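You operate a simulated robot arm through the tools that you are given. There is no shell and no other tool. Be economical: measure what you need, move in short steps, check, and stop when the job is done.

You run a simulated two-armed robot. Do the job below in one go: nothing can be reset, and whatever is moved stays where it is left.

JOB
Put one of the batteries from the top of the workbench on the grey tray on the steel table. Put three of the air filters from the lower board of the side shelves on the bottom board of the side shelves. Stack the carton marked "52" from the lower board of the side shelves on top of the carton marked "31". Put the 100 small blue bottle from the middle board of the back shelves on the lower board of the back shelves and the 50 small blue bottle on the silver plate. Any order will do. Set down upright: small blue bottle.

It is judged by the outcome, as a careful person would: the job done as asked, and still so three seconds after it is handed in. It fails if anything else is knocked over, pushed out of place, dropped, spilled or broken.

ROBOT AND FRAMES
Two 7-joint arms with two-finger parallel grippers on one trunk, on a base that drives. Base frame: it is fixed to the floor where the robot stands at the start and does not move with it; the origin is under the middle of the robot, x ahead of it, y to its left, z up; the surface under the hand at the start is at about z = 880. Units: mm, degrees, N and s.
The left shoulder is at the start at [70, 188, 1215], the right one opposite. With the tool pointing down near the work surface each hand reaches from about 320 to 800 mm from the robot's upright axis, wherever it stands, measured 20 degrees to its own side. Places, roughly: air filter (8x8x4 cm) [400, 8700, 800]; battery [500, 500, 1000]; bottom board of the side shelves [600, 8200, 400]; carton [500, 9000, 750]; grey tray on the steel table (25x16 cm) [-3220, 820, 880]; lower board of the back shelves [-700, 9700, 900]; silver plate (9x9x1 cm) [-600, 9700, 1200]; small blue bottle [-1000, 9750, 1250]. Payload 3.91 kg a hand.
The tool frame of a hand sits at the grasp point between the pads (the TCP): z along the fingers, y along the line on which they close. The tips reach 30 mm beyond it. The gripper opens to 110 mm. The fingers are 20 mm wide and 10 mm thick; the gripper's body (48 by 112 mm) begins 55 mm behind the TCP.
Orientation is that of the tool frame in the base frame, as a unit quaternion [w, x, y, z]. With the fingers straight down and closing along the base's y, the tool's x points along the base's -x, its y along +y and its z along -z.

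CONTROLS
- The arms move only by the tool step_arm. It takes "left_targets", "right_targets" or both (then of equal length, played together; a hand with none holds still); each is a list of rows, each an object (a shift or turn left out is 0, a gripper value left out holds the last) with "rotation": the turn, a rotation vector about the tool's x, y, z in units of 45 degrees (1.0 is 45 degrees), a list of three; "dp": the shift along the tool's x, y, z in units of 200 mm (1.0 is 200 mm), a list of three; "gripper": the gripper command, from -1 (shut) to 1 (fully open), values between in proportion. In form: [{"rotation": [ax, ay, az], "dp": [x, y, z], "gripper": gripper}, ...]. A call has 1 to 12 rows; each row is the pose to reach, as a shift and turn from the pose commanded when the call began, along the tool's axes at that moment. A call with a number of a shift or a turn outside -1 to 1 is refused whole. A row lasts 0.2 s, in which the tool goes at most 50 mm and 8.6 degrees; a call with a longer step from one row to the next is refused whole, and so is a gripper value outside its range. A pose out of reach is approached as far as the arm can. The call stops where the force on the tool passes 40 N (or 10 N more than at its start, if that is more) or the arm is blocked; 0.2 s more then pass. The fingers move at their own pace (about 72 mm/s each) and stop on an object; they squeeze with about 26 N. The grip force told is the motor's: it shows also when the fingers shut on nothing. Time passes only in rows, and 0.2 s behind the last, so rows that repeat a pose let the fingers close. It gives the time, the measured TCP pose, the force on the tool (base axes), the opening and the grip force at its end, in the units of the frame above (readings bear some noise), with the torque about the TCP (base axes, N m) and any sound that the robot's microphone picked up.
- Cameras (640 x 400 px; columns grow to the right, rows downward): "scene" is now at [132.3, 3.3, 1451.6]; the picture's right is [0.09, -1.00, 0.00], its down [-0.58, -0.05, -0.81] and it looks along [0.81, 0.07, -0.58] (base axes); focal length 296 px, centre (320, 200). "left" rides on the left gripper at [72, -17, -103] in its tool frame; the picture's right is [0.23, 0.97, 0.00], its down [-0.76, 0.18, -0.62] and it looks along [-0.61, 0.14, 0.78] (tool axes); focal length 222 px, centre (320, 200). "right" rides on the right gripper at [72, 17, -103] in its tool frame; the picture's right is [-0.23, 0.97, 0.00], its down [-0.76, -0.18, -0.62] and it looks along [-0.61, -0.14, 0.78] (tool axes); focal length 222 px, centre (320, 200). There is no depth. A picture from a camera that has moved, and an enlarged one, comes with that camera's place and axes in the base frame and with its lens. The place of the scene camera against the robot may be out by one fixed shift of up to 18 mm in any direction.
- snapshot(camera): a new picture of that camera. It takes no simulated time.
- slide_trunk(by): slides the trunk up (or, below 0, down) by that many mm; the arms and the scene camera ride with it, the base frame stays. It gives what a move gives, with no picture.
- steer(legs): drives the robot by 1 to 6 legs, each [ahead, turn to the left] in mm and degrees, along the robot's own axes; the way and the turn of a leg run together, so that a leg with both is an arc; at most 1500 mm and 180 degrees a leg. The arms and the cameras ride along, it lands a little off, and it stops where it bumps. It gives what a move gives.
- aim_head(pan, tilt): turns the head with the scene camera to pan (to the left, within 86 degrees either way) and tilt (down, from -29 to 69), counted from straight ahead of the robot. It gives what a move gives.
- inspect(camera, box): a new picture of the part [left, top, right, bottom] of that camera's present view, enlarged. It takes no simulated time.
- job_done(): hands the job in; it is judged then, once.

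Go step by step. Nothing tells you exact positions but the pictures and the camera data: compare them with the known pose of the tool, close in by small moves and look again before you grip or let go. The budget is 207 turns and 194 pictures, counting those below and the enlarged ones. Unless the task says otherwise, let go and move clear before handing in.

The tools are called after "Call:" as a command line: name --argument value ..., lists and objects as JSON in quotes. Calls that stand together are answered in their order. step_arm: Moves the arms, as the interface text tells. Its arguments: {"type":"object","properties":{"left_targets":{"type":"array","items":{"type":"object","properties":{"rotation":{"type":"array","items":{"type":"number"}},"dp":{"type":"array","items":{"type":"number"}},"gripper":{"type":"number"}}}},"right_targets":{"type":"array","items":{"type":"object","properties":{"rotation":{"type":"array","items":{"type":"number"}},"dp":{"type":"array","items":{"type":"number"}},"gripper":{"type":"number"}}}}},"required":[]} The other tools are called the same way: slide_trunk (by) slides the trunk up or down; steer (legs) drives the base; aim_head (pan, tilt) turns the head that bears the scene camera; snapshot (camera) takes a picture; inspect (camera, box) takes an enlarged picture of a part of a camera's view; job_done () hands the job in.

At the start:

```text
clock: 0.0
left_position: [549.7, 315.7, 1142.0]
left_tcp_rot: [0.0, 0.0, 1.0, 0.0]
left_wrist_force: [-0.1, 0.8, -0.4]
left_wrist_torque: [0.04, 0.0, 0.02]
left_grip_width: 110.0
left_grasp_force: 0.1
right_position: [518.2, -107.0, 1165.6]
right_tcp_rot: [-0.001, 0.0, 1.0, 0.0]
right_wrist_force: [0.4, -0.4, -0.9]
right_wrist_torque: [0.02, 0.02, 0.01]
right_grip_width: 110.1
right_grasp_force: 0.0
trunk travel left (down, up): [-725.0, 215.0]
robot x, y, heading: [0.2, -1.8, -0.1]
head pan, tilt: [5.0, 35.4]
```

scene: 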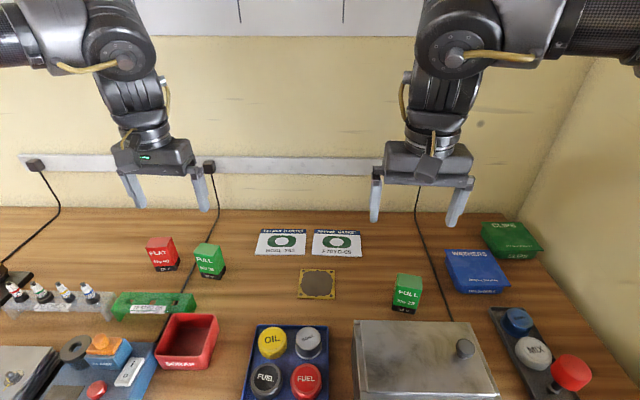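
right: 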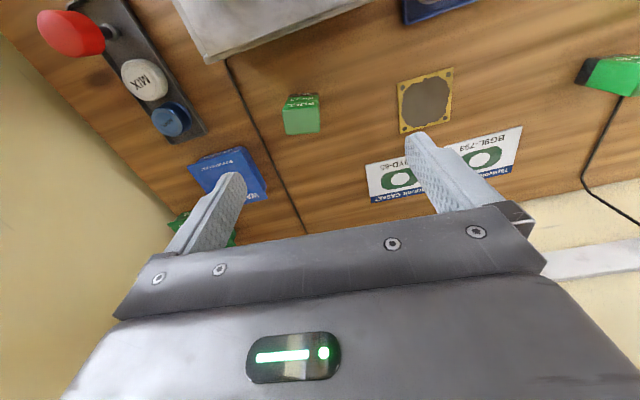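
left: 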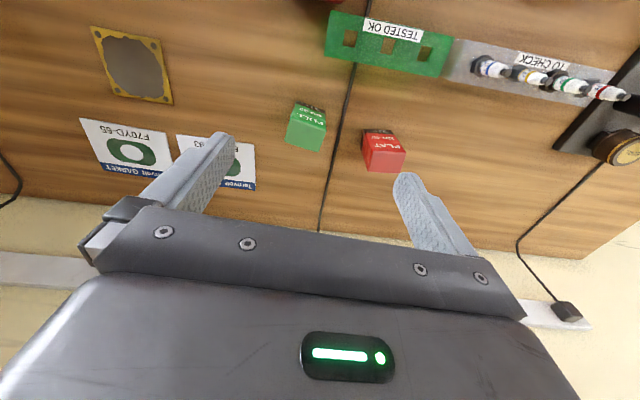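

I see the workbench with red "FLAT" and green "FULL" blocks that look like the batteries. I'll zoom in to confirm before picking one.

Call:
inspect --camera "scene" --box '[120, 210, 280, 310]'

Call:
inspect --camera "scene" --box '[340, 210, 500, 310]'

Call:
inspect --camera "left" --box '[260, 80, 440, 192]'

```text
4.00 times, centred on (200, 260) of scene
camera zoom: at [132.3, 3.3, 1451.6], right [0.09, -1.0, 0.0], down [-0.58, -0.05, -0.81], along [0.81, 0.07, -0.58], focal length 1183 px, centre (800, -40)
```

zoom: 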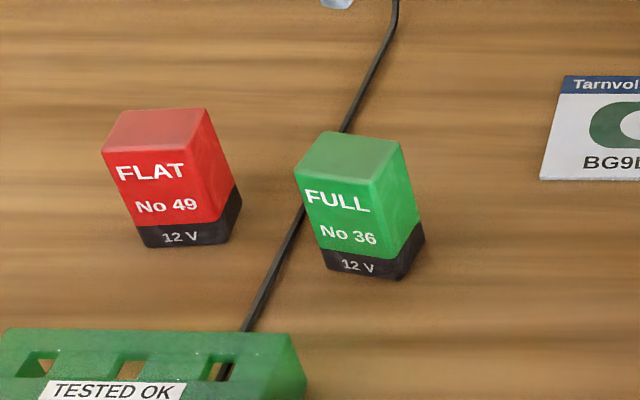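

```text
4.00 times, centred on (420, 260) of scene
camera zoom: at [132.3, 3.3, 1451.6], right [0.09, -1.0, 0.0], down [-0.58, -0.05, -0.81], along [0.81, 0.07, -0.58], focal length 1183 px, centre (-80, -40)
```

zoom: 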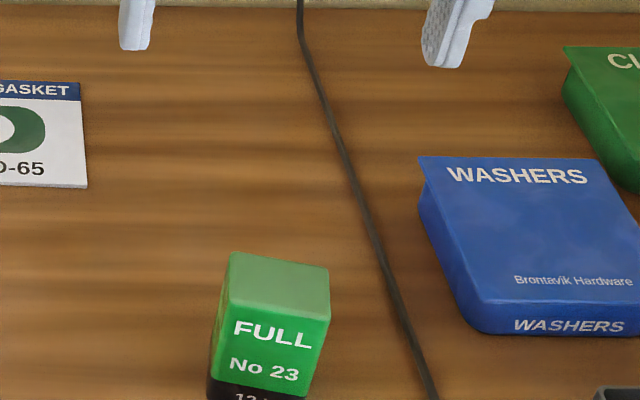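

```text
3.56 times, centred on (350, 136) of left
camera zoom: at [475.6, 299.0, 1244.5], right [-0.23, 0.97, 0.0], down [0.76, 0.18, 0.62], along [0.61, 0.14, -0.78], focal length 790 px, centre (213, 428)
```

zoom: 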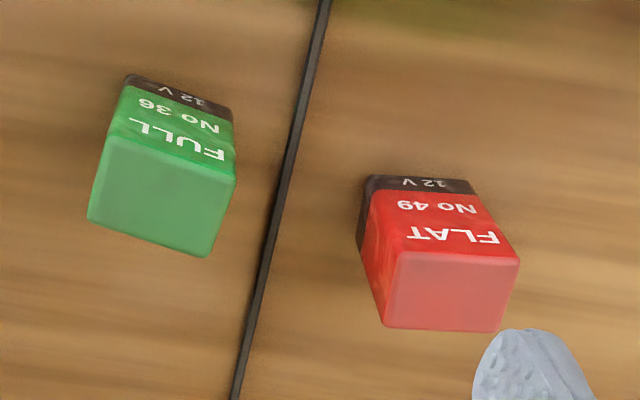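

The batteries stand upright on the bench, the "FULL No 36" centred near (595, 306) with its top near z=960. I'll bring the left hand over it, lower to just above the top and look again.

Call:
step_arm --left_targets '[{"dp": [-0.1, -0.02, 0.15], "rotation": [0, 0, 0.06], "gripper": 1}, {"dp": [-0.2, -0.04, 0.3], "rotation": [0, 0, 0.12]}, {"dp": [-0.225, -0.045, 0.5], "rotation": [0, 0, 0.12]}, {"dp": [-0.225, -0.045, 0.6], "rotation": [0, 0, 0.12]}, {"dp": [-0.225, -0.045, 0.6], "rotation": [0, 0, 0.12]}]'

Call:
snapshot --camera "left"

Call:
snapshot --camera "scene"

```text
clock: 1.2
left_position: [596.5, 303.9, 1020.8]
left_tcp_rot: [0.0, 0.047, 0.999, 0.0]
left_wrist_force: [-0.3, 0.5, -0.5]
left_wrist_torque: [0.02, 0.01, 0.01]
left_grip_width: 110.1
left_grasp_force: 0.1
right_position: [517.2, -105.8, 1164.7]
right_tcp_rot: [-0.001, 0.0, 1.0, 0.002]
right_wrist_force: [0.2, -0.3, 0.5]
right_wrist_torque: [0.01, -0.03, 0.03]
right_grip_width: 110.3
right_grasp_force: 0.0
trunk travel left (down, up): [-725.0, 215.0]
robot x, y, heading: [0.0, 0.2, -0.3]
head pan, tilt: [5.0, 35.4]
```

```text
187 pictures are left
camera left: at [522.0, 295.0, 1124.6], right [-0.13, 0.99, 0.0], down [0.77, 0.1, 0.62], along [0.62, 0.08, -0.78], focal length 222 px, centre (320, 200)
```

left: 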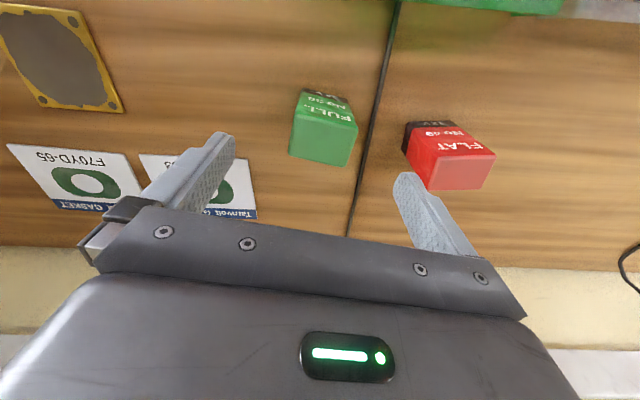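

```text
186 pictures are left
camera scene: at [131.9, 2.8, 1451.6], right [0.09, -1.0, 0.0], down [-0.58, -0.05, -0.82], along [0.81, 0.07, -0.58], focal length 296 px, centre (320, 200)
```

scene: 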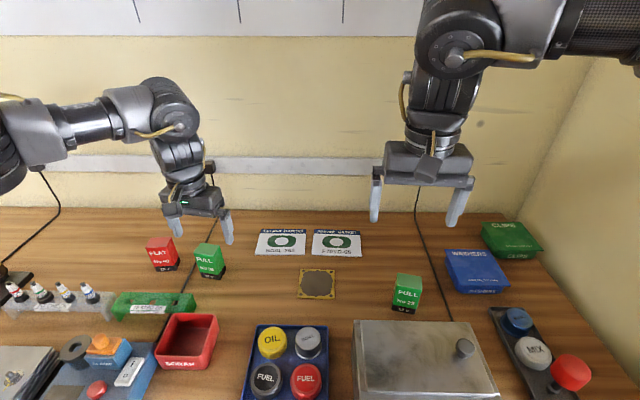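

The battery sits between the fingers as intended. I'll go straight down to about z=930 and close.

Call:
step_arm --left_targets '[{"dp": [0.01, 0.01, 0.15]}, {"dp": [0.01, 0.01, 0.3]}, {"dp": [0.01, 0.01, 0.45]}, {"dp": [0.01, 0.01, 0.46]}, {"dp": [0.01, 0.01, 0.46], "gripper": -1}, {"dp": [0.01, 0.01, 0.46]}, {"dp": [0.01, 0.01, 0.46]}, {"dp": [0.01, 0.01, 0.46]}]'

Call:
snapshot --camera "left"

Call:
snapshot --camera "scene"

```text
clock: 3.0
left_position: [592.5, 308.6, 930.1]
left_tcp_rot: [-0.001, 0.047, 0.999, -0.001]
left_wrist_force: [0.0, -0.7, 0.2]
left_wrist_torque: [-0.1, -0.08, 0.03]
left_grip_width: 50.1
left_grasp_force: 25.8
right_position: [518.8, -106.0, 1164.4]
right_tcp_rot: [0.001, 0.0, 1.0, 0.0]
right_wrist_force: [0.4, 0.3, -0.8]
right_wrist_torque: [-0.03, 0.04, 0.0]
right_grip_width: 109.9
right_grasp_force: 0.0
trunk travel left (down, up): [-725.0, 215.0]
robot x, y, heading: [-2.3, -2.0, -0.1]
head pan, tilt: [5.0, 35.4]
```

```text
185 pictures are left
camera left: at [518.3, 300.6, 1032.6], right [-0.13, 0.99, 0.0], down [0.78, 0.11, 0.62], along [0.62, 0.08, -0.78], focal length 222 px, centre (320, 200)
```

left: 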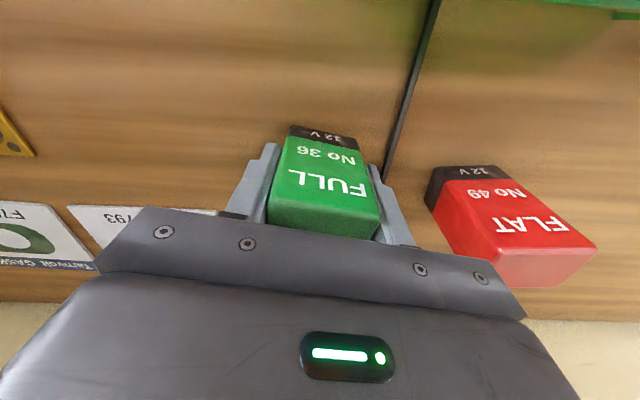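

```text
184 pictures are left
camera scene: at [132.4, 3.2, 1451.6], right [0.09, -1.0, 0.0], down [-0.58, -0.05, -0.81], along [0.81, 0.07, -0.58], focal length 296 px, centre (320, 200)
```

scene: 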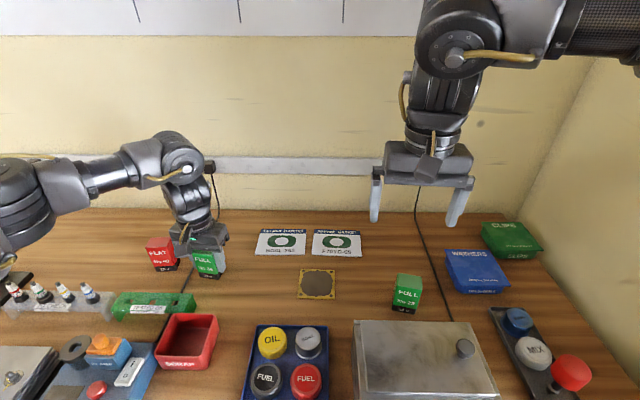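

The battery is gripped. I'll lift it, tuck both hands back, and then look around the room.

Call:
step_arm --left_targets '[{"dp": [0, 0, -0.2]}, {"dp": [0, 0, -0.4]}, {"dp": [0, 0, -0.6]}, {"dp": [0.0, 0, -0.8]}, {"dp": [0.1, 0, -1.0]}, {"dp": [0.3, 0, -1.0]}, {"dp": [0.5, 0, -1.0]}, {"dp": [0.7, 0, -1.0]}, {"dp": [0.9, 0, -1.0]}]' --right_targets '[{"dp": [0, 0, 0]}, {"dp": [0, 0, 0]}, {"dp": [0, 0, 0]}, {"dp": [0, -0.1, 0]}, {"dp": [0.1, -0.2, 0]}, {"dp": [0.2, -0.3, 0]}, {"dp": [0.3, -0.4, 0]}, {"dp": [0.4, -0.5, 0]}, {"dp": [0.5, -0.5, 0]}]'

Call:
aim_head --pan 80 --tilt 25

Call:
snapshot --camera "scene"

Call:
aim_head --pan -80 --tilt 25

Call:
snapshot --camera "scene"

```text
clock: 5.0
left_position: [411.0, 329.4, 1128.2]
left_tcp_rot: [0.003, 0.047, 0.999, 0.0]
left_wrist_force: [-0.9, -1.0, -3.4]
left_wrist_torque: [0.03, -0.02, -0.02]
left_grip_width: 49.9
left_grasp_force: 26.4
right_position: [461.7, -183.0, 1168.7]
right_tcp_rot: [0.002, -0.001, 1.0, 0.0]
right_wrist_force: [-0.6, -1.2, 0.6]
right_wrist_torque: [-0.01, -0.02, 0.0]
right_grip_width: 110.1
right_grasp_force: 0.0
right hand out of reach, approached as far as the arm can: row 7, 8, 9
trunk travel left (down, up): [-725.0, 215.0]
robot x, y, heading: [-0.2, -2.6, 0.1]
head pan, tilt: [5.0, 35.4]
```

```text
clock: 6.5
left_position: [414.4, 329.4, 1126.4]
left_tcp_rot: [0.0, 0.047, 0.999, 0.0]
left_wrist_force: [-0.2, 0.4, -3.2]
left_wrist_torque: [0.03, -0.02, 0.01]
left_grip_width: 50.0
left_grasp_force: 26.5
right_position: [465.5, -182.9, 1167.2]
right_tcp_rot: [0.0, -0.001, 1.0, 0.0]
right_wrist_force: [-0.3, 0.7, 0.3]
right_wrist_torque: [0.01, -0.01, 0.01]
right_grip_width: 110.0
right_grasp_force: 0.0
trunk travel left (down, up): [-725.0, 215.0]
robot x, y, heading: [2.9, -2.3, 0.0]
head pan, tilt: [80.0, 25.0]
```

```text
183 pictures are left
camera scene: at [61.3, 86.6, 1467.9], right [0.98, -0.17, 0.0], down [-0.07, -0.42, -0.91], along [0.16, 0.89, -0.42], focal length 296 px, centre (320, 200)
```

scene: 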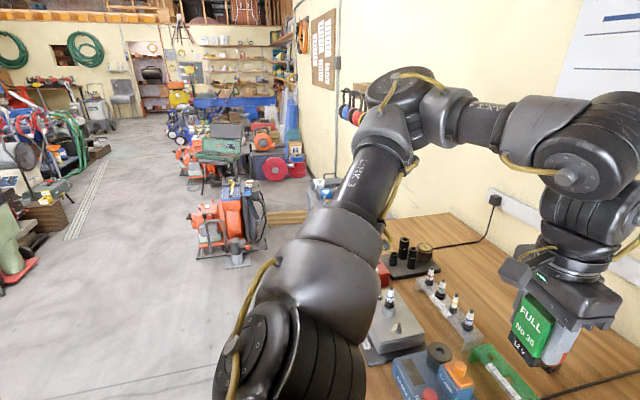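

```text
clock: 8.9
left_position: [414.4, 329.7, 1126.4]
left_tcp_rot: [0.0, 0.047, 0.999, -0.001]
left_wrist_force: [0.1, 0.0, -3.4]
left_wrist_torque: [-0.01, 0.01, 0.0]
left_grip_width: 49.9
left_grasp_force: 25.9
right_position: [464.5, -182.2, 1166.5]
right_tcp_rot: [0.0, 0.0, 1.0, -0.001]
right_wrist_force: [-0.3, 0.2, 0.8]
right_wrist_torque: [0.02, -0.02, 0.0]
right_grip_width: 110.0
right_grasp_force: 0.1
trunk travel left (down, up): [-725.0, 215.0]
robot x, y, heading: [-3.9, 4.3, -0.3]
head pan, tilt: [-80.0, 25.0]
```

```text
182 pictures are left
camera scene: at [61.1, -94.9, 1468.0], right [-0.98, -0.17, 0.0], down [-0.07, 0.42, -0.91], along [0.16, -0.89, -0.42], focal length 296 px, centre (320, 200)
```

scene: 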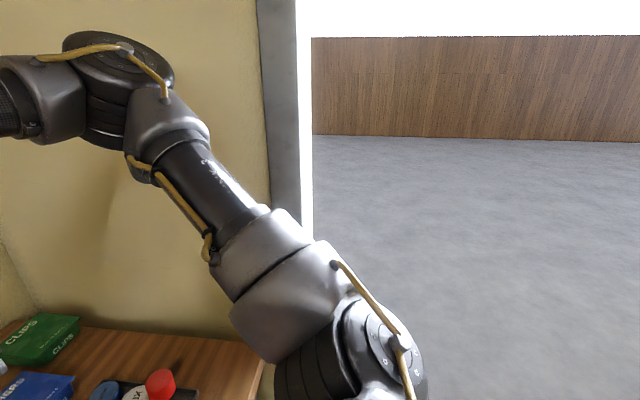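

The room opens behind me. I'll back away from the bench, turn to face the steel table side and look.

Call:
steer --legs '[[-800, 0], [0, 90]]'

Call:
aim_head --pan 70 --tilt 20

Call:
snapshot --camera "scene"

Call:
aim_head --pan 0 --tilt 20

Call:
snapshot --camera "scene"

```text
clock: 11.2
left_position: [175.8, 366.7, 1125.7]
left_tcp_rot: [-0.003, 0.018, 1.0, -0.002]
left_wrist_force: [0.1, 0.6, -3.5]
left_wrist_torque: [-0.01, 0.03, -0.01]
left_grip_width: 50.0
left_grasp_force: 26.2
right_position: [259.1, -111.4, 1168.6]
right_tcp_rot: [0.006, -0.066, 0.996, 0.058]
right_wrist_force: [0.3, 0.3, -0.5]
right_wrist_torque: [-0.03, 0.02, -0.03]
right_grip_width: 110.1
right_grasp_force: 0.0
trunk travel left (down, up): [-725.0, 215.0]
robot x, y, heading: [-223.7, 34.2, 6.9]
head pan, tilt: [-80.0, 25.0]
stopped in leg 1: the robot was blocked; the commanded pose is now the measured one
```

```text
clock: 13.5
left_position: [173.8, 366.9, 1126.9]
left_tcp_rot: [0.0, 0.016, 1.0, -0.001]
left_wrist_force: [0.3, -0.2, -3.8]
left_wrist_torque: [-0.01, 0.01, 0.02]
left_grip_width: 50.1
left_grasp_force: 25.8
right_position: [254.6, -111.1, 1169.8]
right_tcp_rot: [0.008, -0.066, 0.996, 0.06]
right_wrist_force: [1.0, -0.1, -1.2]
right_wrist_torque: [0.03, 0.03, -0.01]
right_grip_width: 110.1
right_grasp_force: 0.1
trunk travel left (down, up): [-725.0, 215.0]
robot x, y, heading: [-224.5, 35.2, 6.7]
head pan, tilt: [70.0, 20.0]
```

```text
181 pictures are left
camera scene: at [-156.0, 126.8, 1476.0], right [0.97, -0.23, 0.0], down [-0.08, -0.33, -0.94], along [0.21, 0.91, -0.34], focal length 296 px, centre (320, 200)
```

scene: 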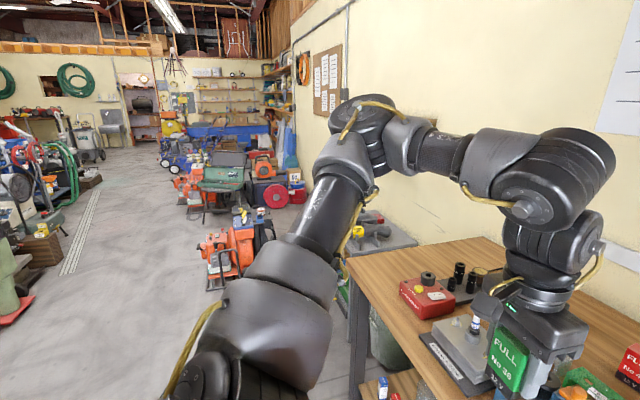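

```text
clock: 14.9
left_position: [172.4, 366.4, 1126.5]
left_tcp_rot: [0.0, 0.016, 1.0, -0.002]
left_wrist_force: [-0.1, -0.1, -3.2]
left_wrist_torque: [0.01, 0.02, 0.01]
left_grip_width: 49.9
left_grasp_force: 26.1
right_position: [255.9, -112.0, 1169.5]
right_tcp_rot: [0.008, -0.067, 0.996, 0.059]
right_wrist_force: [0.3, 0.3, -0.3]
right_wrist_torque: [0.0, -0.02, -0.02]
right_grip_width: 110.1
right_grasp_force: 0.0
trunk travel left (down, up): [-725.0, 215.0]
robot x, y, heading: [-220.3, 35.8, 6.8]
head pan, tilt: [0.0, 20.0]
```

```text
180 pictures are left
camera scene: at [-84.9, 47.2, 1476.0], right [0.12, -0.99, 0.0], down [-0.34, -0.04, -0.94], along [0.93, 0.11, -0.34], focal length 296 px, centre (320, 200)
```

scene: 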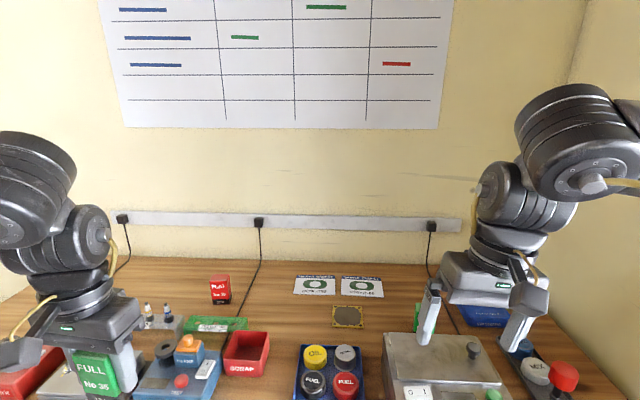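

The base bumped on something behind me, probably at the right rear. I'll look right and left, downwards.

Call:
aim_head --pan -86 --tilt 45

Call:
snapshot --camera "scene"

Call:
aim_head --pan 86 --tilt 45

Call:
snapshot --camera "scene"

```text
clock: 16.6
left_position: [173.8, 367.0, 1128.3]
left_tcp_rot: [0.0, 0.017, 1.0, -0.001]
left_wrist_force: [0.3, 0.5, -2.9]
left_wrist_torque: [-0.05, 0.0, 0.02]
left_grip_width: 49.9
left_grasp_force: 25.9
right_position: [256.0, -111.5, 1170.2]
right_tcp_rot: [0.007, -0.066, 0.996, 0.059]
right_wrist_force: [-0.1, 0.0, -0.1]
right_wrist_torque: [0.01, 0.02, 0.0]
right_grip_width: 110.2
right_grasp_force: 0.1
trunk travel left (down, up): [-725.0, 215.0]
robot x, y, heading: [-221.2, 38.2, 6.6]
head pan, tilt: [-85.9, 45.0]
```

```text
179 pictures are left
camera scene: at [-162.0, -43.9, 1437.4], right [-0.98, -0.19, 0.0], down [-0.13, 0.69, -0.71], along [0.13, -0.69, -0.71], focal length 296 px, centre (320, 200)
```

scene: 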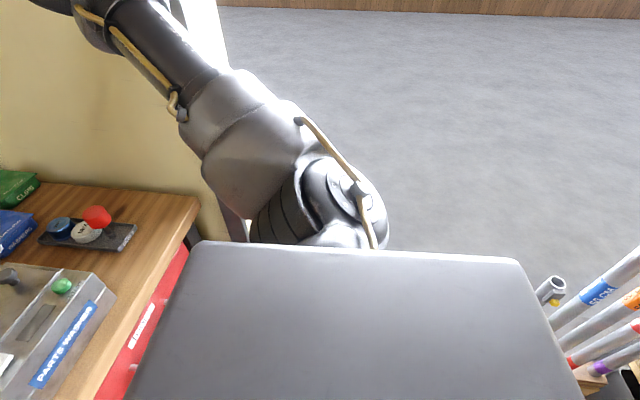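

```text
clock: 19.1
left_position: [173.6, 366.5, 1126.3]
left_tcp_rot: [-0.001, 0.016, 1.0, -0.002]
left_wrist_force: [-0.4, 0.3, -3.0]
left_wrist_torque: [0.0, -0.02, 0.0]
left_grip_width: 49.8
left_grasp_force: 25.7
right_position: [255.3, -111.4, 1170.2]
right_tcp_rot: [0.007, -0.065, 0.996, 0.059]
right_wrist_force: [0.0, 0.1, 1.0]
right_wrist_torque: [0.03, -0.01, 0.0]
right_grip_width: 110.0
right_grasp_force: 0.1
trunk travel left (down, up): [-725.0, 215.0]
robot x, y, heading: [-219.7, 32.0, 6.8]
head pan, tilt: [85.9, 45.0]
```

```text
178 pictures are left
camera scene: at [-181.3, 117.2, 1437.4], right [1.0, 0.05, 0.0], down [0.03, -0.71, -0.71], along [-0.03, 0.71, -0.71], focal length 296 px, centre (320, 200)
```

scene: 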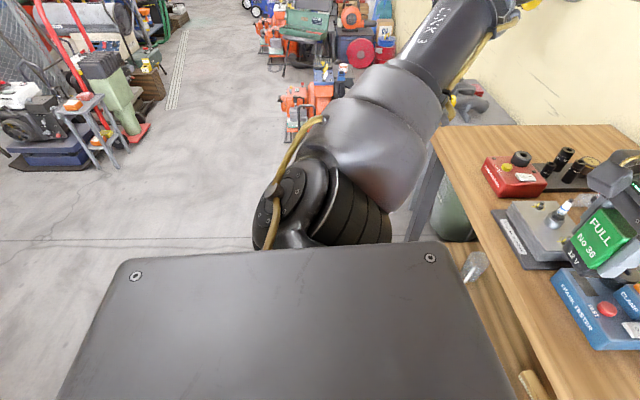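

A rack of pipes stands at my right rear; that is what stopped me. I'll ease forward a little and turn left towards the free aisle.

Call:
steer --legs '[[90, 0], [0, 83]]'

Call:
aim_head --pan 80 --tilt 30

Call:
snapshot --camera "scene"

Call:
aim_head --pan 0 --tilt 25

Call:
snapshot --camera "scene"

```text
clock: 23.8
left_position: [-413.0, 478.2, 1128.4]
left_tcp_rot: [0.001, -0.652, 0.758, -0.001]
left_wrist_force: [0.7, 0.4, -2.8]
left_wrist_torque: [0.01, 0.0, 0.01]
left_grip_width: 49.8
left_grasp_force: 25.6
right_position: [70.1, 502.8, 1169.8]
right_tcp_rot: [0.033, 0.711, -0.701, -0.049]
right_wrist_force: [0.1, 0.5, -0.5]
right_wrist_torque: [-0.01, -0.02, 0.01]
right_grip_width: 109.9
right_grasp_force: 0.1
trunk travel left (down, up): [-725.0, 215.0]
robot x, y, heading: [-129.5, 45.7, 90.1]
head pan, tilt: [85.9, 45.0]
```

```text
clock: 24.6
left_position: [-414.8, 476.7, 1126.1]
left_tcp_rot: [0.001, -0.651, 0.759, -0.001]
left_wrist_force: [0.0, -0.1, -3.7]
left_wrist_torque: [-0.04, 0.0, -0.03]
left_grip_width: 49.8
left_grasp_force: 26.1
right_position: [69.7, 503.1, 1169.6]
right_tcp_rot: [0.034, 0.711, -0.701, -0.049]
right_wrist_force: [0.1, -0.1, 0.0]
right_wrist_torque: [0.0, 0.01, -0.02]
right_grip_width: 110.0
right_grasp_force: 0.0
trunk travel left (down, up): [-725.0, 215.0]
robot x, y, heading: [-131.8, 44.3, 90.1]
head pan, tilt: [80.0, 30.0]
```

```text
177 pictures are left
camera scene: at [-224.9, 106.9, 1459.9], right [0.17, 0.99, 0.0], down [0.49, -0.09, -0.87], along [-0.85, 0.15, -0.5], focal length 296 px, centre (320, 200)
```

scene: 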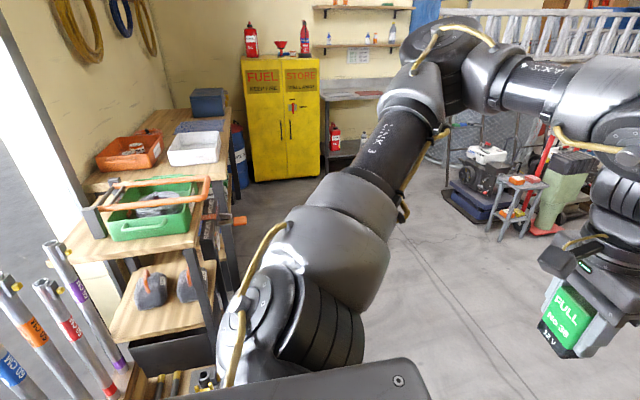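

```text
clock: 26.1
left_position: [-414.3, 477.7, 1127.4]
left_tcp_rot: [0.002, -0.652, 0.758, -0.002]
left_wrist_force: [0.6, 0.4, -2.5]
left_wrist_torque: [-0.01, 0.02, -0.02]
left_grip_width: 49.9
left_grasp_force: 26.5
right_position: [69.5, 501.9, 1170.1]
right_tcp_rot: [0.034, 0.711, -0.701, -0.049]
right_wrist_force: [0.4, 0.2, -0.2]
right_wrist_torque: [0.02, 0.02, -0.01]
right_grip_width: 110.3
right_grasp_force: 0.2
trunk travel left (down, up): [-725.0, 215.0]
robot x, y, heading: [-130.1, 46.1, 90.3]
head pan, tilt: [0.0, 25.0]
```

```text
176 pictures are left
camera scene: at [-136.0, 183.6, 1467.9], right [1.0, 0.0, 0.0], down [0.0, -0.42, -0.91], along [0.0, 0.91, -0.42], focal length 296 px, centre (320, 200)
```

scene: 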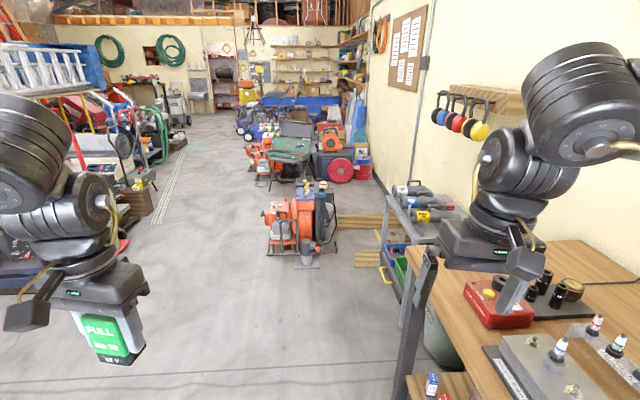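

The steel table is by the yellow cabinet to the west, and the lane at y≈1000 is free. I'll drive there and look again.

Call:
steer --legs '[[970, 0], [0, 90], [1500, 0], [400, 0]]'

Call:
aim_head --pan 5 --tilt 30

Call:
snapshot --camera "scene"

```text
clock: 44.1
left_position: [-2475.0, 866.3, 1127.9]
left_tcp_rot: [-0.001, 0.994, -0.109, 0.001]
left_wrist_force: [0.1, 1.0, -2.1]
left_wrist_torque: [-0.01, 0.01, 0.02]
left_grip_width: 49.7
left_grasp_force: 26.0
right_position: [-2467.0, 1350.7, 1170.9]
right_tcp_rot: [0.058, 0.998, -0.028, -0.013]
right_wrist_force: [-0.1, 0.4, -0.2]
right_wrist_torque: [-0.03, -0.03, 0.02]
right_grip_width: 110.1
right_grasp_force: 0.0
trunk travel left (down, up): [-725.0, 215.0]
robot x, y, heading: [-2024.9, 1118.8, 176.3]
head pan, tilt: [0.0, 25.0]
```

```text
clock: 44.8
left_position: [-2476.3, 866.4, 1126.7]
left_tcp_rot: [-0.002, 0.994, -0.11, 0.0]
left_wrist_force: [0.3, -0.5, -3.9]
left_wrist_torque: [-0.04, 0.02, 0.0]
left_grip_width: 49.7
left_grasp_force: 26.0
right_position: [-2468.9, 1351.8, 1171.0]
right_tcp_rot: [0.058, 0.998, -0.027, -0.013]
right_wrist_force: [0.1, -0.3, 0.0]
right_wrist_torque: [-0.02, -0.02, 0.01]
right_grip_width: 110.1
right_grasp_force: 0.0
trunk travel left (down, up): [-725.0, 215.0]
robot x, y, heading: [-2024.3, 1120.0, 176.2]
head pan, tilt: [5.0, 30.0]
```

```text
175 pictures are left
camera scene: at [-2171.8, 1116.8, 1459.9], right [-0.02, 1.0, 0.0], down [0.5, 0.01, -0.87], along [-0.87, -0.02, -0.5], focal length 296 px, centre (320, 200)
```

scene: 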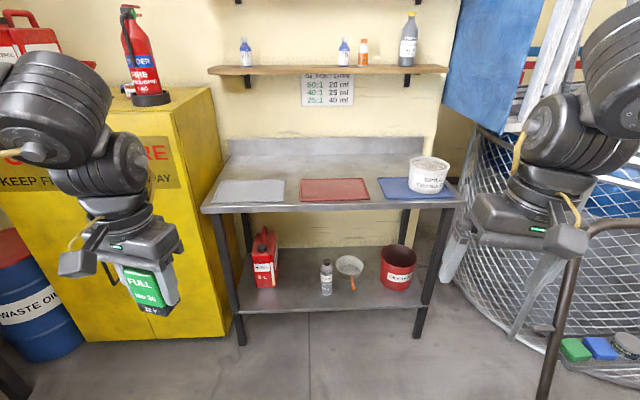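

The grey tray is on the left of the steel table at about (-3235, 800). I'll drive in closer so it lies about 20° to my left.

Call:
steer --legs '[[0, 14], [590, 0], [0, -10]]'

Call:
aim_head --pan 15 --tilt 45

Call:
snapshot --camera "scene"

Call:
snapshot --camera "left"

```text
clock: 49.7
left_position: [-3057.2, 726.6, 1126.3]
left_tcp_rot: [-0.002, 0.997, -0.075, 0.001]
left_wrist_force: [0.0, -0.4, -3.1]
left_wrist_torque: [0.0, -0.04, -0.01]
left_grip_width: 49.8
left_grasp_force: 25.9
right_position: [-3084.3, 1210.6, 1169.5]
right_tcp_rot: [0.059, 0.998, 0.009, -0.011]
right_wrist_force: [-0.6, 0.3, 0.3]
right_wrist_torque: [0.0, 0.01, 0.0]
right_grip_width: 110.2
right_grasp_force: 0.1
trunk travel left (down, up): [-725.0, 215.0]
robot x, y, heading: [-2626.6, 1012.0, -179.5]
head pan, tilt: [5.0, 30.0]
```

```text
clock: 50.5
left_position: [-3057.7, 727.9, 1127.0]
left_tcp_rot: [-0.002, 0.997, -0.074, 0.0]
left_wrist_force: [-1.1, 0.0, -2.9]
left_wrist_torque: [-0.01, -0.02, 0.0]
left_grip_width: 49.8
left_grasp_force: 25.7
right_position: [-3084.7, 1211.0, 1170.3]
right_tcp_rot: [0.059, 0.998, 0.009, -0.011]
right_wrist_force: [-0.4, 0.4, 0.4]
right_wrist_torque: [-0.04, 0.04, 0.01]
right_grip_width: 109.9
right_grasp_force: 0.0
trunk travel left (down, up): [-725.0, 215.0]
robot x, y, heading: [-2623.7, 1010.9, -179.6]
head pan, tilt: [15.0, 45.0]
```

```text
174 pictures are left
camera scene: at [-2760.3, 986.0, 1437.4], right [-0.26, 0.97, 0.0], down [0.68, 0.18, -0.71], along [-0.68, -0.19, -0.71], focal length 296 px, centre (320, 200)
```

scene: 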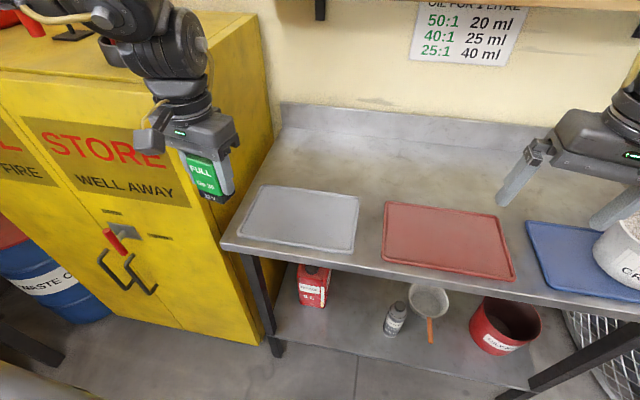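

```text
173 pictures are left
camera left: at [-2983.8, 733.6, 1229.8], right [0.08, -1.0, 0.0], down [-0.78, -0.06, 0.62], along [-0.62, -0.05, -0.78], focal length 222 px, centre (320, 200)
```

left: 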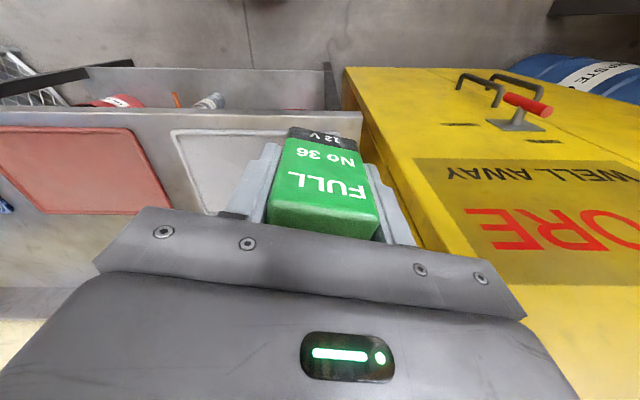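

The tray centre is at about (-3221, 814). I'll move the battery over it, squared up, and down to a hover.

Call:
step_arm --left_targets '[{"dp": [-0.174, -0.063, 0], "rotation": [0, 0, -0.04]}, {"dp": [-0.348, -0.126, 0], "rotation": [0, 0, -0.08]}, {"dp": [-0.522, -0.189, 0], "rotation": [0, 0, -0.12]}, {"dp": [-0.696, -0.252, 0], "rotation": [0, 0, -0.16]}, {"dp": [-0.869, -0.3145, 0], "rotation": [0, 0, -0.19]}, {"dp": [-0.869, -0.3145, 0.2], "rotation": [0, 0, -0.19]}, {"dp": [-0.869, -0.3145, 0.4], "rotation": [0, 0, -0.19]}, {"dp": [-0.869, -0.3145, 0.6], "rotation": [0, 0, -0.19]}, {"dp": [-0.869, -0.3145, 0.75], "rotation": [0, 0, -0.19]}]'

Call:
snapshot --camera "scene"

Call:
snapshot --camera "left"

```text
clock: 52.5
left_position: [-3218.2, 813.9, 973.8]
left_tcp_rot: [-0.003, 1.0, 0.0, -0.001]
left_wrist_force: [-0.1, 0.2, -2.9]
left_wrist_torque: [0.04, -0.04, 0.01]
left_grip_width: 50.0
left_grasp_force: 25.9
right_position: [-3083.7, 1209.8, 1170.6]
right_tcp_rot: [0.058, 0.998, 0.009, -0.011]
right_wrist_force: [0.1, 0.1, -0.6]
right_wrist_torque: [-0.02, -0.02, 0.0]
right_grip_width: 110.1
right_grasp_force: 0.1
trunk travel left (down, up): [-725.0, 215.0]
robot x, y, heading: [-2625.3, 1009.3, -180.0]
head pan, tilt: [15.0, 45.0]
```

```text
172 pictures are left
camera scene: at [-2761.1, 984.1, 1437.3], right [-0.26, 0.97, 0.0], down [0.68, 0.19, -0.71], along [-0.68, -0.18, -0.71], focal length 296 px, centre (320, 200)
```

scene: 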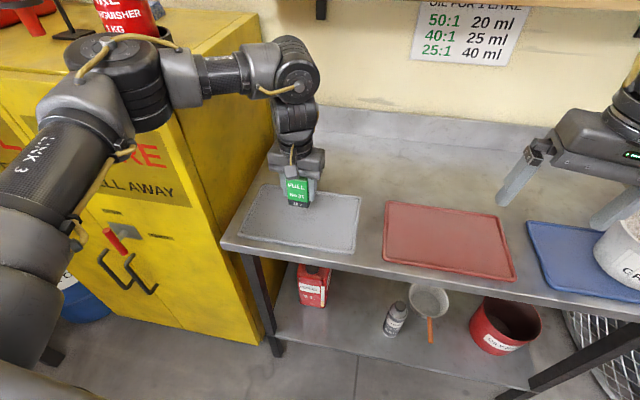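

```text
171 pictures are left
camera left: at [-3146.8, 830.7, 1076.5], right [0.23, -0.97, 0.0], down [-0.76, -0.18, 0.62], along [-0.61, -0.14, -0.78], focal length 222 px, centre (320, 200)
```

left: 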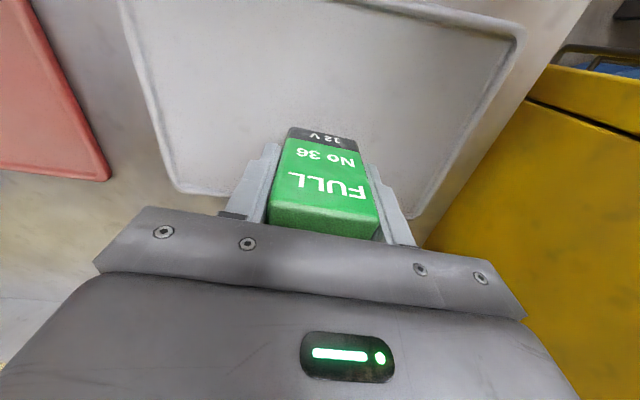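

Well centred. I'll lower gently until the battery touches the tray.

Call:
step_arm --left_targets '[{"dp": [0, 0, 0.06]}, {"dp": [0, 0, 0.12]}, {"dp": [0, 0, 0.14]}, {"dp": [0, 0, 0.16]}, {"dp": [0, 0, 0.175]}, {"dp": [0, 0, 0.19]}]'

Call:
inspect --camera "left" --box '[220, 90, 420, 215]'

```text
clock: 53.9
left_position: [-3219.9, 816.9, 938.7]
left_tcp_rot: [-0.002, 1.0, -0.001, 0.001]
left_wrist_force: [0.1, 0.0, -2.9]
left_wrist_torque: [0.03, -0.03, 0.02]
left_grip_width: 49.9
left_grasp_force: 26.2
right_position: [-3083.3, 1209.9, 1170.6]
right_tcp_rot: [0.058, 0.998, 0.008, -0.01]
right_wrist_force: [0.4, -0.6, 0.9]
right_wrist_torque: [-0.01, -0.03, -0.01]
right_grip_width: 110.0
right_grasp_force: 0.1
trunk travel left (down, up): [-725.0, 215.0]
robot x, y, heading: [-2622.9, 1010.1, -179.6]
head pan, tilt: [15.0, 45.0]
```

```text
3.20 times, centred on (320, 152) of left
camera zoom: at [-3148.4, 833.2, 1042.1], right [0.23, -0.97, 0.0], down [-0.76, -0.18, 0.62], along [-0.61, -0.14, -0.78], focal length 711 px, centre (320, 352)
```

zoom: 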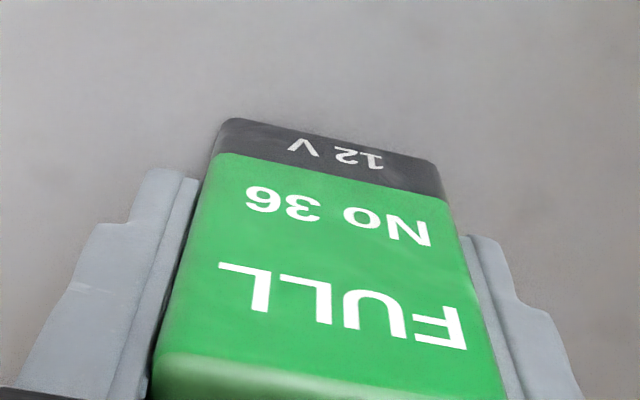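

Not yet touching; I'll lower in 2 mm steps until the force shows contact.

Call:
step_arm --left_targets '[{"dp": [0, 0, 0.01]}, {"dp": [0, 0, 0.02]}, {"dp": [0, 0, 0.03]}, {"dp": [0, 0, 0.03]}]'

```text
clock: 54.9
left_position: [-3219.3, 816.1, 933.6]
left_tcp_rot: [-0.002, 1.0, 0.0, -0.001]
left_wrist_force: [-2.8, 0.0, 1.6]
left_wrist_torque: [-0.23, 0.18, 0.0]
left_grip_width: 50.0
left_grasp_force: 26.0
right_position: [-3083.5, 1210.6, 1169.8]
right_tcp_rot: [0.058, 0.998, 0.01, -0.011]
right_wrist_force: [-1.0, 0.7, 0.0]
right_wrist_torque: [0.0, 0.0, -0.02]
right_grip_width: 110.0
right_grasp_force: 0.0
trunk travel left (down, up): [-725.0, 215.0]
robot x, y, heading: [-2620.5, 1013.1, -179.9]
head pan, tilt: [15.0, 45.0]
```

Contact has begun. I'll press a hair, open, and raise.

Call:
step_arm --left_targets '[{"dp": [0, 0, 0.005]}, {"dp": [0, 0, 0.005], "gripper": -0.6}, {"dp": [0, 0, 0.005], "gripper": 0.3}, {"dp": [0, 0, 0.005], "gripper": 0.6}, {"dp": [0, 0, 0.005]}, {"dp": [0, 0, -0.2]}, {"dp": [0, 0, -0.4]}, {"dp": [0, 0, -0.6]}, {"dp": [0, 0, -0.8]}, {"dp": [0, 0, -1.0]}, {"dp": [0.2, 0, -1.0]}, {"dp": [0.4, 0, -1.0]}]'

Call:
snapshot --camera "scene"

```text
clock: 57.5
left_position: [-3140.4, 815.3, 1133.1]
left_tcp_rot: [-0.001, 1.0, 0.001, 0.0]
left_wrist_force: [0.4, -1.1, -0.9]
left_wrist_torque: [0.03, 0.01, -0.01]
left_grip_width: 88.0
left_grasp_force: 0.2
right_position: [-3081.2, 1210.0, 1170.6]
right_tcp_rot: [0.058, 0.998, 0.008, -0.012]
right_wrist_force: [0.6, -0.7, 0.0]
right_wrist_torque: [0.01, 0.0, 0.03]
right_grip_width: 109.9
right_grasp_force: 0.1
trunk travel left (down, up): [-725.0, 215.0]
robot x, y, heading: [-2623.9, 1014.3, -179.6]
head pan, tilt: [15.0, 45.0]
```

```text
169 pictures are left
camera scene: at [-2758.3, 984.3, 1437.6], right [-0.26, 0.96, 0.0], down [0.68, 0.19, -0.71], along [-0.68, -0.18, -0.71], focal length 296 px, centre (320, 200)
```

scene: 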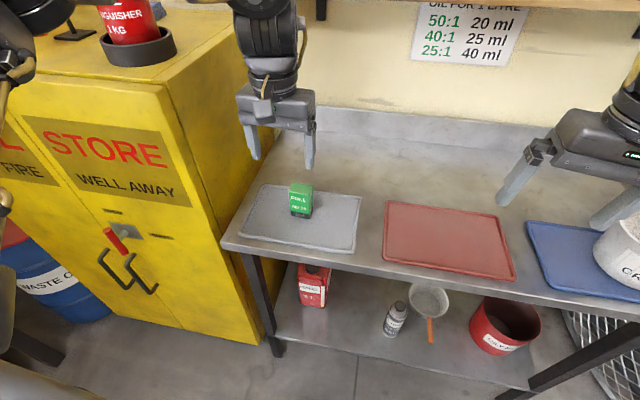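

The battery stands on the grey tray. Now I'll retract, back off to the middle lane and face up the shop.

Call:
step_arm --left_targets '[{"dp": [0.2, 0, 0]}, {"dp": [0.35, 0, 0]}]'

Call:
steer --legs '[[-1250, 0], [0, -90]]'

Call:
aim_head --pan 0 --tilt 22

Call:
snapshot --camera "scene"

```text
clock: 58.1
left_position: [-3090.9, 811.2, 1135.5]
left_tcp_rot: [-0.001, 1.0, 0.0, 0.0]
left_wrist_force: [0.5, -0.8, -0.3]
left_wrist_torque: [0.03, 0.01, 0.01]
left_grip_width: 87.8
left_grasp_force: 0.0
left hand out of reach, approached as far as the arm can: row 2
right_position: [-3083.4, 1210.2, 1171.0]
right_tcp_rot: [0.059, 0.998, 0.008, -0.011]
right_wrist_force: [-0.3, -0.7, 0.3]
right_wrist_torque: [0.03, 0.0, 0.0]
right_grip_width: 110.0
right_grasp_force: 0.1
trunk travel left (down, up): [-725.0, 215.0]
robot x, y, heading: [-2623.5, 1008.9, -179.9]
head pan, tilt: [15.0, 45.0]
```

```text
clock: 68.3
left_position: [-1544.8, 1480.1, 1135.2]
left_tcp_rot: [0.002, -0.686, 0.728, -0.002]
left_wrist_force: [0.4, -0.1, 0.4]
left_wrist_torque: [0.02, -0.01, -0.01]
left_grip_width: 88.0
left_grasp_force: 0.0
right_position: [-1147.7, 1449.3, 1170.1]
right_tcp_rot: [-0.033, -0.691, 0.72, 0.05]
right_wrist_force: [0.5, -0.1, 0.0]
right_wrist_torque: [-0.01, -0.03, 0.05]
right_grip_width: 109.9
right_grasp_force: 0.0
trunk travel left (down, up): [-725.0, 215.0]
robot x, y, heading: [-1375.1, 1004.4, 86.5]
head pan, tilt: [15.0, 45.0]
```

```text
clock: 69.2
left_position: [-1546.2, 1480.5, 1135.7]
left_tcp_rot: [0.001, -0.686, 0.728, -0.001]
left_wrist_force: [0.2, -0.6, -0.3]
left_wrist_torque: [0.0, 0.01, 0.02]
left_grip_width: 88.1
left_grasp_force: 0.1
right_position: [-1148.1, 1449.1, 1169.3]
right_tcp_rot: [-0.032, -0.691, 0.721, 0.05]
right_wrist_force: [0.6, -0.3, 0.1]
right_wrist_torque: [0.0, -0.02, 0.0]
right_grip_width: 110.1
right_grasp_force: 0.1
trunk travel left (down, up): [-725.0, 215.0]
robot x, y, heading: [-1375.4, 1005.9, 86.9]
head pan, tilt: [0.0, 22.0]
```

```text
168 pictures are left
camera scene: at [-1371.3, 1141.6, 1472.8], right [1.0, -0.06, 0.0], down [-0.02, -0.37, -0.93], along [0.05, 0.93, -0.38], focal length 296 px, centre (320, 200)
```

scene: 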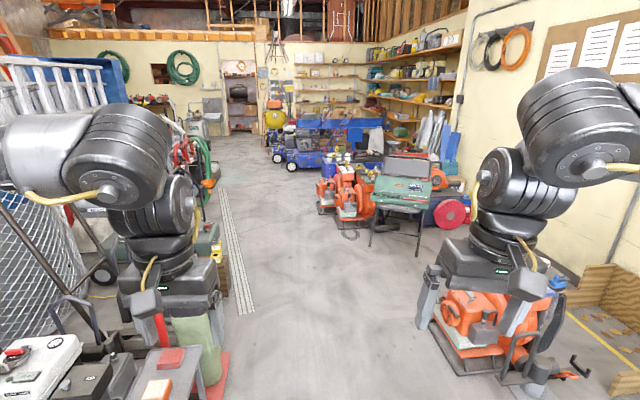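

The aisle runs up past the orange machines, then left of the blue carts. I'll drive the first part and look again.

Call:
steer --legs '[[0, 6.4], [1350, 0], [1250, 0], [0, 14]]'

Call:
snapshot --camera "scene"

```text
clock: 83.4
left_position: [-1815.8, 4026.2, 1134.1]
left_tcp_rot: [-0.002, 0.795, -0.606, 0.001]
left_wrist_force: [-0.8, 0.1, -0.5]
left_wrist_torque: [-0.01, -0.03, -0.02]
left_grip_width: 88.0
left_grasp_force: 0.0
right_position: [-1428.7, 4122.9, 1170.5]
right_tcp_rot: [0.04, 0.799, -0.598, -0.044]
right_wrist_force: [0.4, 0.1, -0.1]
right_wrist_torque: [0.01, -0.02, 0.0]
right_grip_width: 109.9
right_grasp_force: 0.0
trunk travel left (down, up): [-725.0, 215.0]
robot x, y, heading: [-1502.4, 3627.5, 105.6]
head pan, tilt: [0.0, 22.0]
```

```text
167 pictures are left
camera scene: at [-1543.4, 3761.7, 1472.8], right [0.96, 0.27, 0.0], down [0.1, -0.36, -0.93], along [-0.25, 0.89, -0.37], focal length 296 px, centre (320, 200)
```

scene: 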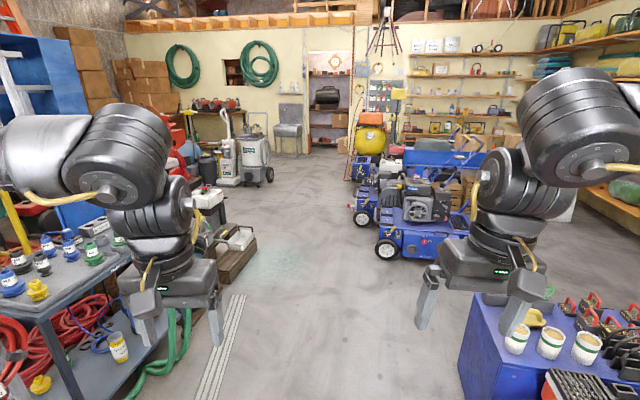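

The lane ahead between the crate and the blue carts is clear. I'll go on and look to the right past the carts.

Call:
steer --legs '[[0, 2.5], [1500, 0], [1200, 0], [0, -35]]'

Call:
snapshot --camera "scene"

Call:
aim_head --pan -55 --tilt 22

Call:
snapshot --camera "scene"

```text
clock: 98.7
left_position: [-2349.0, 6728.2, 1135.6]
left_tcp_rot: [0.001, -0.585, 0.811, -0.001]
left_wrist_force: [-0.2, 0.4, 0.3]
left_wrist_torque: [0.0, 0.01, 0.01]
left_grip_width: 88.1
left_grasp_force: 0.1
right_position: [-1974.0, 6594.0, 1169.5]
right_tcp_rot: [-0.026, -0.591, 0.805, 0.053]
right_wrist_force: [0.4, -0.7, 0.1]
right_wrist_torque: [0.0, -0.03, 0.03]
right_grip_width: 110.1
right_grasp_force: 0.0
trunk travel left (down, up): [-725.0, 215.0]
robot x, y, heading: [-2306.5, 6219.9, 71.9]
head pan, tilt: [0.0, 22.0]
```

```text
166 pictures are left
camera scene: at [-2267.7, 6353.4, 1472.8], right [0.95, -0.31, 0.0], down [-0.12, -0.36, -0.93], along [0.29, 0.88, -0.37], focal length 296 px, centre (320, 200)
```

scene: 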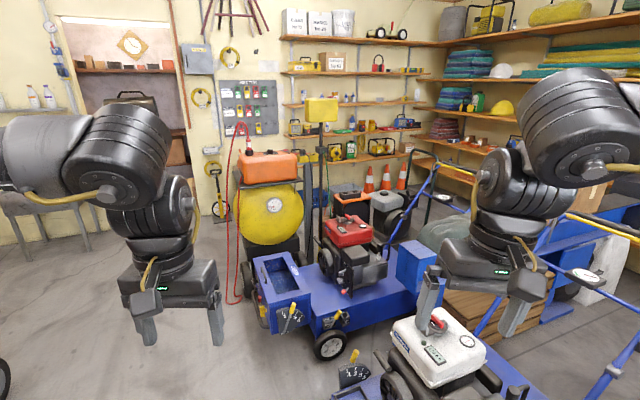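

```text
clock: 99.9
left_position: [-2349.7, 6727.9, 1135.2]
left_tcp_rot: [0.001, -0.585, 0.811, -0.002]
left_wrist_force: [0.7, 0.4, -0.3]
left_wrist_torque: [0.01, 0.02, -0.02]
left_grip_width: 88.0
left_grasp_force: 0.1
right_position: [-1972.8, 6592.9, 1170.9]
right_tcp_rot: [-0.026, -0.591, 0.805, 0.053]
right_wrist_force: [-0.1, 0.7, 0.0]
right_wrist_torque: [0.0, 0.02, -0.02]
right_grip_width: 109.8
right_grasp_force: 0.1
trunk travel left (down, up): [-725.0, 215.0]
robot x, y, heading: [-2305.0, 6222.4, 71.7]
head pan, tilt: [-55.0, 22.0]
```

```text
165 pictures are left
camera scene: at [-2207.2, 6292.0, 1472.8], right [0.29, -0.96, 0.0], down [-0.36, -0.11, -0.93], along [0.89, 0.27, -0.37], focal length 296 px, centre (320, 200)
```

scene: 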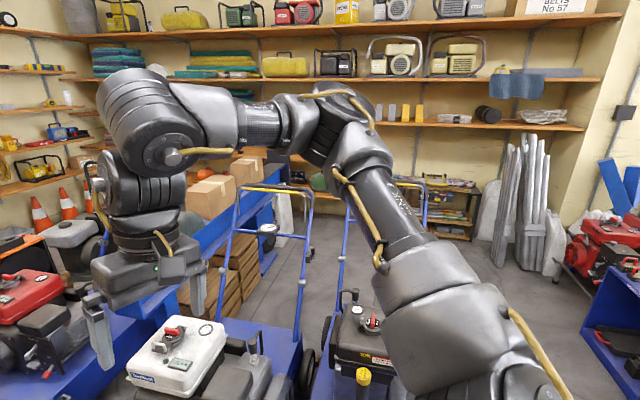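

Both shelf units are in the far right corner, behind blue carts. I need a way in; I'll look further right.

Call:
aim_head --pan -86 --tilt 28

Call:
snapshot --camera "scene"

Call:
aim_head --pan -25 --tilt 28

Call:
snapshot --camera "scene"

```text
clock: 100.9
left_position: [-2349.0, 6728.3, 1133.6]
left_tcp_rot: [0.0, -0.584, 0.811, 0.0]
left_wrist_force: [1.0, -0.1, 0.1]
left_wrist_torque: [0.02, 0.02, -0.02]
left_grip_width: 88.1
left_grasp_force: 0.0
right_position: [-1972.3, 6593.2, 1169.5]
right_tcp_rot: [-0.025, -0.59, 0.805, 0.053]
right_wrist_force: [-0.2, 0.0, -0.7]
right_wrist_torque: [0.01, -0.01, -0.02]
right_grip_width: 110.1
right_grasp_force: 0.0
trunk travel left (down, up): [-725.0, 215.0]
robot x, y, heading: [-2308.2, 6223.4, 71.8]
head pan, tilt: [-85.9, 28.0]
```

```text
164 pictures are left
camera scene: at [-2207.8, 6243.0, 1463.2], right [-0.24, -0.97, 0.0], down [-0.46, 0.11, -0.88], along [0.86, -0.22, -0.47], focal length 296 px, centre (320, 200)
```

scene: 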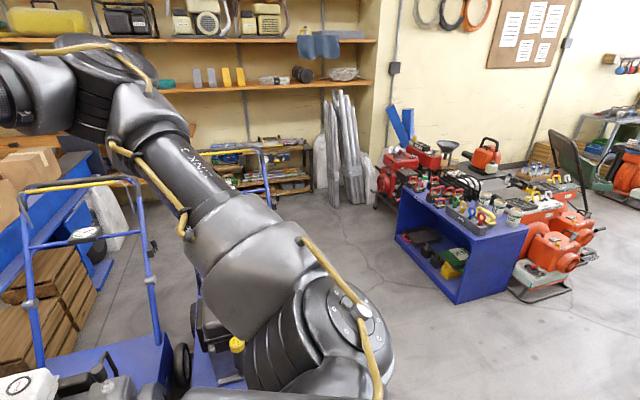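

```text
clock: 102.2
left_position: [-2349.1, 6728.2, 1136.7]
left_tcp_rot: [0.001, -0.585, 0.811, -0.002]
left_wrist_force: [0.0, 0.0, 1.1]
left_wrist_torque: [0.0, -0.03, -0.01]
left_grip_width: 88.1
left_grasp_force: 0.0
right_position: [-1973.3, 6592.8, 1170.5]
right_tcp_rot: [-0.025, -0.591, 0.804, 0.054]
right_wrist_force: [0.2, -0.6, 0.4]
right_wrist_torque: [-0.01, 0.0, -0.02]
right_grip_width: 109.9
right_grasp_force: 0.1
trunk travel left (down, up): [-725.0, 215.0]
robot x, y, heading: [-2307.6, 6223.0, 71.9]
head pan, tilt: [-25.0, 28.0]
```

```text
163 pictures are left
camera scene: at [-2233.7, 6331.5, 1463.2], right [0.73, -0.69, 0.0], down [-0.32, -0.34, -0.88], along [0.6, 0.64, -0.47], focal length 296 px, centre (320, 200)
```

scene: 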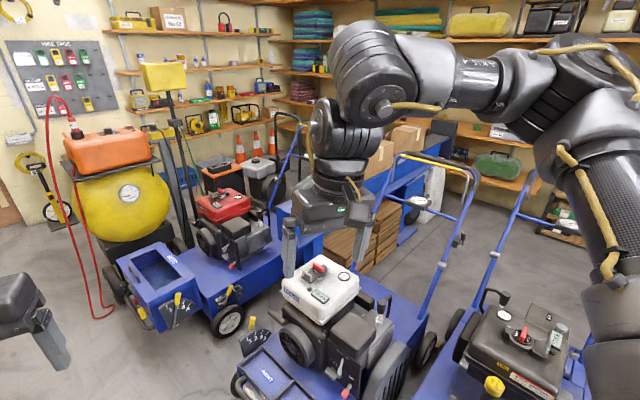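

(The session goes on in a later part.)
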